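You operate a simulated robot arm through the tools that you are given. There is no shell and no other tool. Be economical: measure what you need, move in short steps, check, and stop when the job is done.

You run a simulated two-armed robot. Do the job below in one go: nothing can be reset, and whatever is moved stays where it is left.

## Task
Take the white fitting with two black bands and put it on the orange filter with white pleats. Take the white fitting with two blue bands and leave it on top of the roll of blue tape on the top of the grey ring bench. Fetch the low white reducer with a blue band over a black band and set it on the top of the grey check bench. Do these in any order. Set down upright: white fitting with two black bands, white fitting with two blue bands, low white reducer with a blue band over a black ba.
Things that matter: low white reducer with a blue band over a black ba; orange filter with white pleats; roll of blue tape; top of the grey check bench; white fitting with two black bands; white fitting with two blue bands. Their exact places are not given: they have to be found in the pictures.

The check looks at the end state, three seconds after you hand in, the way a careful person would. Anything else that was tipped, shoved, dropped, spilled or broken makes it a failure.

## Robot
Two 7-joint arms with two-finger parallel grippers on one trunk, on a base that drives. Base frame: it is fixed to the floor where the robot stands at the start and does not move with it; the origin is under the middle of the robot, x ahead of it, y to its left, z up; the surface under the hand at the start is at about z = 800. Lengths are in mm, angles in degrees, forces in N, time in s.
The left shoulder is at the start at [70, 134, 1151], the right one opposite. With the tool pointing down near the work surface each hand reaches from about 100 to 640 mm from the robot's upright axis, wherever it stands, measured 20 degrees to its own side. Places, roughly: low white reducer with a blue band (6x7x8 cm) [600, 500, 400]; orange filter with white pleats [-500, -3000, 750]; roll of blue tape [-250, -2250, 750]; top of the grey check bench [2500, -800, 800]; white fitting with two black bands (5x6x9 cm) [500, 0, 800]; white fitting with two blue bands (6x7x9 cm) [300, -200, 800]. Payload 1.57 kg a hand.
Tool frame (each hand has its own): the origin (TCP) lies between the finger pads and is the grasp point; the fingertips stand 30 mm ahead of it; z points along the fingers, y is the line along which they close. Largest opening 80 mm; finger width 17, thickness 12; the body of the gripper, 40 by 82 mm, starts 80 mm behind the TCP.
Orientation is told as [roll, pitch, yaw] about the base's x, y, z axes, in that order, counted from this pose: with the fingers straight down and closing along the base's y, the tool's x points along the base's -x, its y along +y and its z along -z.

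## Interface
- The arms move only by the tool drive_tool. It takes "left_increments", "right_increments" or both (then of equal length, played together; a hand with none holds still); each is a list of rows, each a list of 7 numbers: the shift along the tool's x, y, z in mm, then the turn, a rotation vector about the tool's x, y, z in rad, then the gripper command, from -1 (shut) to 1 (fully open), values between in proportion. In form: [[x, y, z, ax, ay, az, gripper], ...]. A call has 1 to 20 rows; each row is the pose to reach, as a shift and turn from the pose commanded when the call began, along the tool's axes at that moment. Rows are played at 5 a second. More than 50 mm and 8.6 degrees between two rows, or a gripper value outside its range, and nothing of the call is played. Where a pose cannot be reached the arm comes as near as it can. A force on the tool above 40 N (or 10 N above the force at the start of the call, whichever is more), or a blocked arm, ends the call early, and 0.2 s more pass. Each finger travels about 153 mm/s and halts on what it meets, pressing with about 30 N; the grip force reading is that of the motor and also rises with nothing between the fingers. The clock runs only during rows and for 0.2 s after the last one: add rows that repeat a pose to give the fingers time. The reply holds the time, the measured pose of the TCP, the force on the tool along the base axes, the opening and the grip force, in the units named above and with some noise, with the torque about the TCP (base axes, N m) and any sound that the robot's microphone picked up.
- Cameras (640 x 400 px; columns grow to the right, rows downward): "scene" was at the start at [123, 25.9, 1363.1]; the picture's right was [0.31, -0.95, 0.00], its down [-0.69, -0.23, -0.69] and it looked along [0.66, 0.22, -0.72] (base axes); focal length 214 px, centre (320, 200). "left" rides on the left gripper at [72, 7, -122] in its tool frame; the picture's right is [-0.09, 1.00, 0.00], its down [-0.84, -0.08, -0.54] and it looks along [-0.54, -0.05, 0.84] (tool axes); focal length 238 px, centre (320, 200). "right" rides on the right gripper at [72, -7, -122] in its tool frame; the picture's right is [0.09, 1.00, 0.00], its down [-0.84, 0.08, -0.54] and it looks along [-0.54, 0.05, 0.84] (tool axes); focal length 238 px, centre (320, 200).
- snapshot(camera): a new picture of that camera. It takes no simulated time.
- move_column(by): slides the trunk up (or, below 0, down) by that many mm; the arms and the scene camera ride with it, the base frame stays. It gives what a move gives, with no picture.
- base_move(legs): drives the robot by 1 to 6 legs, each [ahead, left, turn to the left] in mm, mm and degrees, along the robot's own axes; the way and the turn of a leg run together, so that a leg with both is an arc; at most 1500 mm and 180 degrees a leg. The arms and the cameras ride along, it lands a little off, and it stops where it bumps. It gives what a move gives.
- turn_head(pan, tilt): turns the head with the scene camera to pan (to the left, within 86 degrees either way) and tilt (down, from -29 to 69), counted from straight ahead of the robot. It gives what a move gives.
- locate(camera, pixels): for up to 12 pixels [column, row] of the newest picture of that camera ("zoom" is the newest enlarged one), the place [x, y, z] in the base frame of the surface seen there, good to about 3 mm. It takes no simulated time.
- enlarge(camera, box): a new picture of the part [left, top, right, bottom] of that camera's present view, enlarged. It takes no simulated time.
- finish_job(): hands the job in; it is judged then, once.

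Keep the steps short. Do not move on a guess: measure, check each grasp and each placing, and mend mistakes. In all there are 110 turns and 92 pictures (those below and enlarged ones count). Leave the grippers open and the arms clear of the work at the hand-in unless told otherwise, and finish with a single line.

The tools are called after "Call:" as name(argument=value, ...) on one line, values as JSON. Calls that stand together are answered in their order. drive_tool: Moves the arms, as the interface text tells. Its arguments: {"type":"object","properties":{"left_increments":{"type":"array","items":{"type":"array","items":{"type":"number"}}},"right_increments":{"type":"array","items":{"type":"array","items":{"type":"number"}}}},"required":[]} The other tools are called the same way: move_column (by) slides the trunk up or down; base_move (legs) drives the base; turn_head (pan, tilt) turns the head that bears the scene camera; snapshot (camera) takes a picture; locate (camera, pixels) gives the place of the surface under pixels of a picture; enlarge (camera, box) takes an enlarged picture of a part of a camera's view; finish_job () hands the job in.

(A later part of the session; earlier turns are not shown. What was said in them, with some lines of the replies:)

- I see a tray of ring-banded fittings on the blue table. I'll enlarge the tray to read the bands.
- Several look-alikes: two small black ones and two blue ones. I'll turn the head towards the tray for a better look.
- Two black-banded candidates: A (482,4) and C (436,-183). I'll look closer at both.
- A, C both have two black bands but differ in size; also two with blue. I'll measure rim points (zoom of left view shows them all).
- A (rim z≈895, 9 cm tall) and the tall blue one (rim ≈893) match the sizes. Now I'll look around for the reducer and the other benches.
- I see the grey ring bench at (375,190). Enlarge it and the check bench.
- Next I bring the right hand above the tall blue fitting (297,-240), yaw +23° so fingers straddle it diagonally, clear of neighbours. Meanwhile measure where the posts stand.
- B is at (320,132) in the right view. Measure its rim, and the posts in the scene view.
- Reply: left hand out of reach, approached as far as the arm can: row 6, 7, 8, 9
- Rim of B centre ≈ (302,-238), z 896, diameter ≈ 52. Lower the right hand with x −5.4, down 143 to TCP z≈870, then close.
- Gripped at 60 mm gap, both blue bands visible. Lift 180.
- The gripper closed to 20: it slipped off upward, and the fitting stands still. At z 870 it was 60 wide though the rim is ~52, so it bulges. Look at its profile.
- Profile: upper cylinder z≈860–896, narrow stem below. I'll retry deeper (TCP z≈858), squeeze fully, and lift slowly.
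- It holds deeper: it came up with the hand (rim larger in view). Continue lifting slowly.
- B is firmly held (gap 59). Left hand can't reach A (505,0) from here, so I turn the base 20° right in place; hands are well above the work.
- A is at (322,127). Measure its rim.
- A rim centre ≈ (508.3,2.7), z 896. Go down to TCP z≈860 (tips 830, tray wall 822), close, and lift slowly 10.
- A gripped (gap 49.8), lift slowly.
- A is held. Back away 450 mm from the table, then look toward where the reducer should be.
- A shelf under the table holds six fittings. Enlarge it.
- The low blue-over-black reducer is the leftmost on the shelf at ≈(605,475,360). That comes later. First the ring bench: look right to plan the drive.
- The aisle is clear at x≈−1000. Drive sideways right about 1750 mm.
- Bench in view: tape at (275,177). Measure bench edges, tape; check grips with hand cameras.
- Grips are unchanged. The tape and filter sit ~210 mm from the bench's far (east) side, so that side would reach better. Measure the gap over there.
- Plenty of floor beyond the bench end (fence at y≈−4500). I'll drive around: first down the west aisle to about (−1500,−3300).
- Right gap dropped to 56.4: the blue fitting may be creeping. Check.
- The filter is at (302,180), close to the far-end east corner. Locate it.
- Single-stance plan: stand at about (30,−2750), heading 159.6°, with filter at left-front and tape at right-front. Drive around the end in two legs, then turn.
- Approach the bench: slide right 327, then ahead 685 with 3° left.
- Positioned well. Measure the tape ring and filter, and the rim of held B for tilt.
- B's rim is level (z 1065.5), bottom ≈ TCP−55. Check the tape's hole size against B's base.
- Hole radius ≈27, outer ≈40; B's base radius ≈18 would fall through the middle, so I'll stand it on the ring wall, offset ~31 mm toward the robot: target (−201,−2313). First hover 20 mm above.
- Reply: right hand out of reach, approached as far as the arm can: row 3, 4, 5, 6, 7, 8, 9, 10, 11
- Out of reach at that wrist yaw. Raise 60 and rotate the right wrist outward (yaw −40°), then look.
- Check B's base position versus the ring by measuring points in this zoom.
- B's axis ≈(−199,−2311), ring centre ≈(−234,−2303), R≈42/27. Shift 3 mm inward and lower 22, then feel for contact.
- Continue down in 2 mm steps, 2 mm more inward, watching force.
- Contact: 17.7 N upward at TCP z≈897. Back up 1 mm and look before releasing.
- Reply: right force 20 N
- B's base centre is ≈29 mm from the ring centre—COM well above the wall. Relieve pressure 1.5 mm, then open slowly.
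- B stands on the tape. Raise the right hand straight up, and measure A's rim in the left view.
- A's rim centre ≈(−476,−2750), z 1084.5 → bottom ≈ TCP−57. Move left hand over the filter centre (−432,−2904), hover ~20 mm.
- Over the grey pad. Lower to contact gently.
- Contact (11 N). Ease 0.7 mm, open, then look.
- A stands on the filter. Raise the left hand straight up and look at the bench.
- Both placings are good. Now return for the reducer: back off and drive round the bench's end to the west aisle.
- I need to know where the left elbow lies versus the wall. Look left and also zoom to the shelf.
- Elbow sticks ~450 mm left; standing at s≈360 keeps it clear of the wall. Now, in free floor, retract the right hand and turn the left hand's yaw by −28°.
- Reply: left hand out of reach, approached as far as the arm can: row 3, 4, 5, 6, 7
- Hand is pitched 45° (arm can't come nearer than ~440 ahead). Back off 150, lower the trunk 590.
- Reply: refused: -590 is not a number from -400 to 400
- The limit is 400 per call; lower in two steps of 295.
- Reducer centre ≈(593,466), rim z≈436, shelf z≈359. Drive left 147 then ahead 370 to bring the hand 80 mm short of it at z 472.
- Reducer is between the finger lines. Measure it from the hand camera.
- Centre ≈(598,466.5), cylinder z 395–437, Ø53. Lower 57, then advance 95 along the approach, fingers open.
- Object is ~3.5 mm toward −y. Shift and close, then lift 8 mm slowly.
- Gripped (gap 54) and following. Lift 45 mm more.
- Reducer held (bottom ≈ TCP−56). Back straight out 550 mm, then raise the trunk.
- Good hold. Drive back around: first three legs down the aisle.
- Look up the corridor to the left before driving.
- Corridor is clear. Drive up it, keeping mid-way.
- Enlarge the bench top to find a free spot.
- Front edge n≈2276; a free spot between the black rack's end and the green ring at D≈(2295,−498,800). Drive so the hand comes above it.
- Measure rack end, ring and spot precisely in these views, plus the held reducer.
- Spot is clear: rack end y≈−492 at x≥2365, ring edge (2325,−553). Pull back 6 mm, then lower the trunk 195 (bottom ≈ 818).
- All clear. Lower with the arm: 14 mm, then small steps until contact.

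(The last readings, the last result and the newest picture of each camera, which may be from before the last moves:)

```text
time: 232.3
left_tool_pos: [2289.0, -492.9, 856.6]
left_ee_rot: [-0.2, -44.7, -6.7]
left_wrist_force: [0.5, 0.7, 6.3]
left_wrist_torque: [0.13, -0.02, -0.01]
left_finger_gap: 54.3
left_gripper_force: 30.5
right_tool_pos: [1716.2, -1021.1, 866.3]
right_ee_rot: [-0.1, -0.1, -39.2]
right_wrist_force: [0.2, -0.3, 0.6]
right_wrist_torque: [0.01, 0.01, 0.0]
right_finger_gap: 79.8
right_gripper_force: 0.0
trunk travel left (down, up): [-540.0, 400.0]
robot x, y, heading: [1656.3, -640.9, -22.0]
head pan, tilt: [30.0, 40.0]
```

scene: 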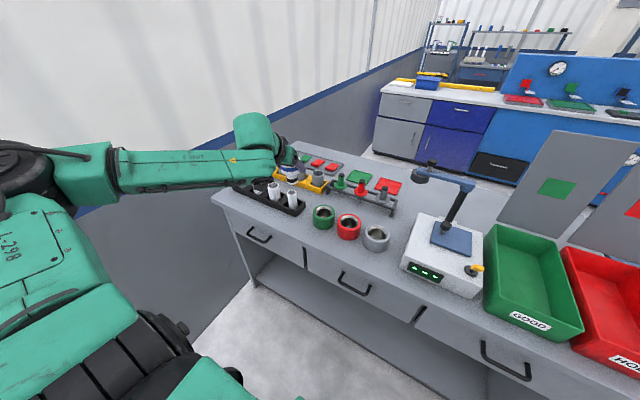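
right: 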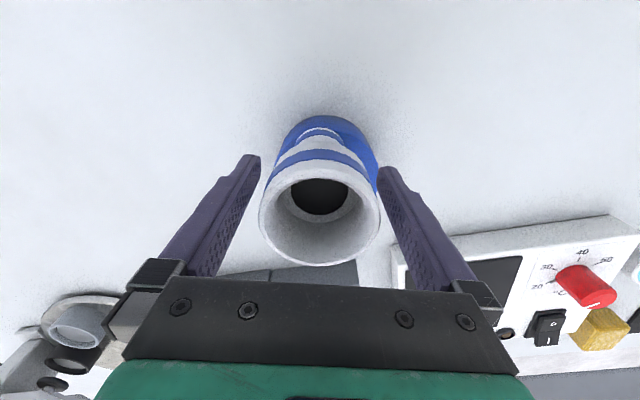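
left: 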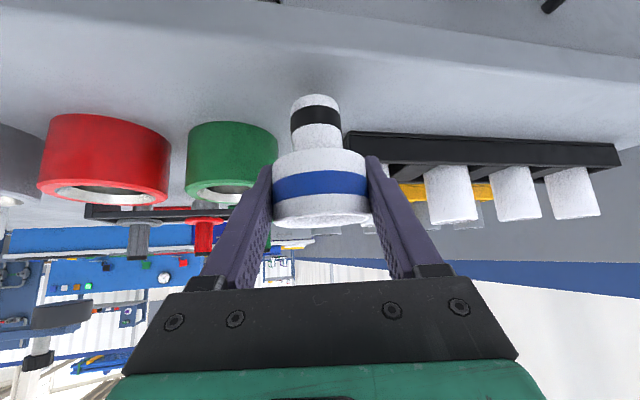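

Contact (6 N). Open to ~68 mm and look.

Call:
drive_tool(left_increments=[[0, 0, 0, 0, 0, 0, 0.4], [0, 0, 0, 0, 0, 0, 0.55], [0, 0, 0, 0, 0, 0, 0.7], [0, 0, 0, 0, 0, 0, 0.7]])

Call:
snapshot(camera="left")

```text
time: 233.3
left_tool_pos: [2290.9, -494.0, 854.9]
left_ee_rot: [-0.3, -44.6, -6.7]
left_wrist_force: [-0.2, 0.3, 0.3]
left_wrist_torque: [0.01, -0.02, 0.03]
left_finger_gap: 68.0
left_gripper_force: 0.2
right_tool_pos: [1716.6, -1023.0, 865.7]
right_ee_rot: [0.0, 0.0, -39.2]
right_wrist_force: [-1.0, -0.7, -0.3]
right_wrist_torque: [-0.03, -0.01, 0.0]
right_finger_gap: 79.7
right_gripper_force: 0.0
trunk travel left (down, up): [-540.0, 400.0]
robot x, y, heading: [1660.6, -644.2, -22.2]
head pan, tilt: [30.0, 40.0]
```

```text
4 pictures are left
```

left: 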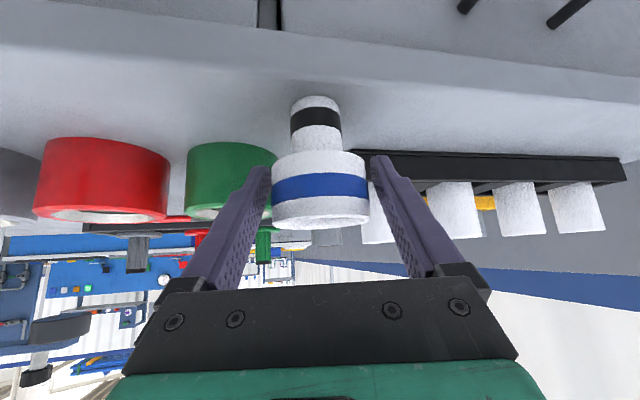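

It stands upright; fingers are free both sides. Withdraw backward-up along the tool axis, then open fully.

Call:
drive_tool(left_increments=[[0, 0, -10, 0, 0, 0, 0.7], [0, 0, -25, 0, 0, 0, 0.7], [0, 0, -45, 0, 0, 0, 0.7], [0, 0, -70, 0, 0, 0, 1], [0, 0, -70, 0, 0, 0, 1]])

Call:
snapshot(camera="left")

```text
time: 234.5
left_tool_pos: [2242.0, -487.3, 905.2]
left_ee_rot: [-0.3, -44.6, -6.7]
left_wrist_force: [0.3, 0.3, -0.5]
left_wrist_torque: [0.01, 0.03, -0.04]
left_finger_gap: 79.9
left_gripper_force: 0.2
right_tool_pos: [1718.0, -1022.4, 866.3]
right_ee_rot: [-0.1, 0.0, -39.2]
right_wrist_force: [1.0, -0.2, -0.3]
right_wrist_torque: [-0.02, 0.02, 0.01]
right_finger_gap: 80.0
right_gripper_force: 0.0
trunk travel left (down, up): [-540.0, 400.0]
robot x, y, heading: [1663.0, -642.1, -22.1]
head pan, tilt: [30.0, 40.0]
```

```text
3 pictures are left
```

left: 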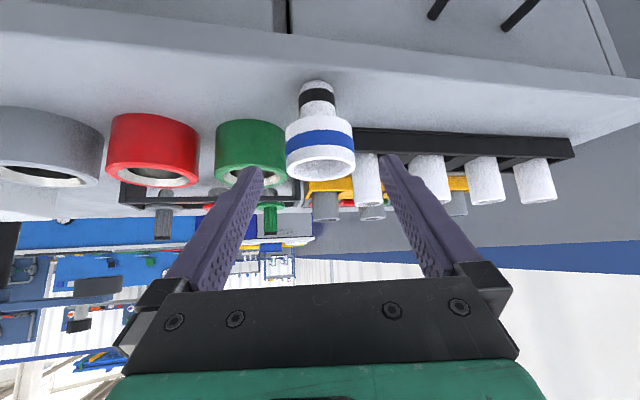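

Clear of it. Raise the trunk and back off, then a last look.

Call:
move_column(by=180)

Call:
base_move(legs=[[-300, 0, 0]])

Call:
enlarge(camera="scene", box=[200, 60, 460, 240])

```text
time: 236.5
left_tool_pos: [2241.6, -487.0, 1084.4]
left_ee_rot: [-0.3, -44.5, -6.7]
left_wrist_force: [-0.1, 1.2, -0.1]
left_wrist_torque: [0.02, 0.0, 0.01]
left_finger_gap: 80.2
left_gripper_force: 0.0
right_tool_pos: [1717.2, -1023.1, 1044.9]
right_ee_rot: [-0.1, 0.0, -39.1]
right_wrist_force: [0.1, 0.4, -0.9]
right_wrist_torque: [-0.01, 0.02, -0.03]
right_finger_gap: 80.0
right_gripper_force: 0.0
trunk travel left (down, up): [-720.0, 220.0]
robot x, y, heading: [1660.7, -640.3, -21.9]
head pan, tilt: [30.0, 40.0]
```

```text
time: 238.5
left_tool_pos: [1968.4, -374.7, 1085.3]
left_ee_rot: [-0.3, -44.5, -6.4]
left_wrist_force: [0.5, 0.6, -0.8]
left_wrist_torque: [-0.01, 0.01, 0.02]
left_finger_gap: 80.1
left_gripper_force: 0.1
right_tool_pos: [1447.0, -913.3, 1046.4]
right_ee_rot: [0.0, 0.0, -38.9]
right_wrist_force: [0.2, 0.9, 0.4]
right_wrist_torque: [-0.01, 0.03, 0.01]
right_finger_gap: 80.3
right_gripper_force: 0.0
trunk travel left (down, up): [-720.0, 220.0]
robot x, y, heading: [1387.2, -533.7, -21.7]
head pan, tilt: [30.0, 40.0]
```

```text
2.22 times, centred on (330, 150) of scene
```

zoom: 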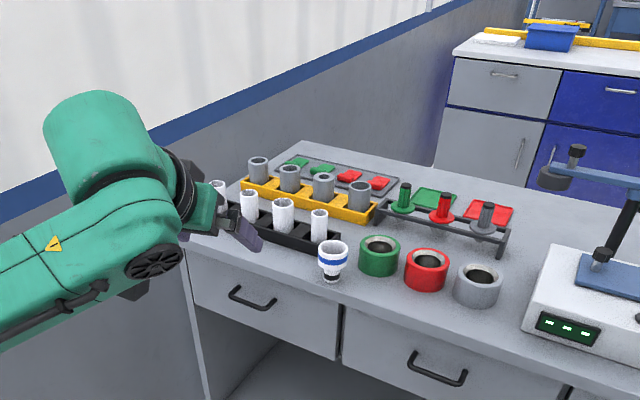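

The reducer stands upright on the check bench, nothing was disturbed, and both grippers are open and clear. Handing in.

Call:
finish_job()

```text
The job is handed in.
```

All three placings are done and the job is handed in: the black-banded fitting is upright on the orange filter, the blue-banded fitting is upright on the wall of the tape roll (off-centre, because its base is narrower than the hole), and the low reducer is upright on the check bench.
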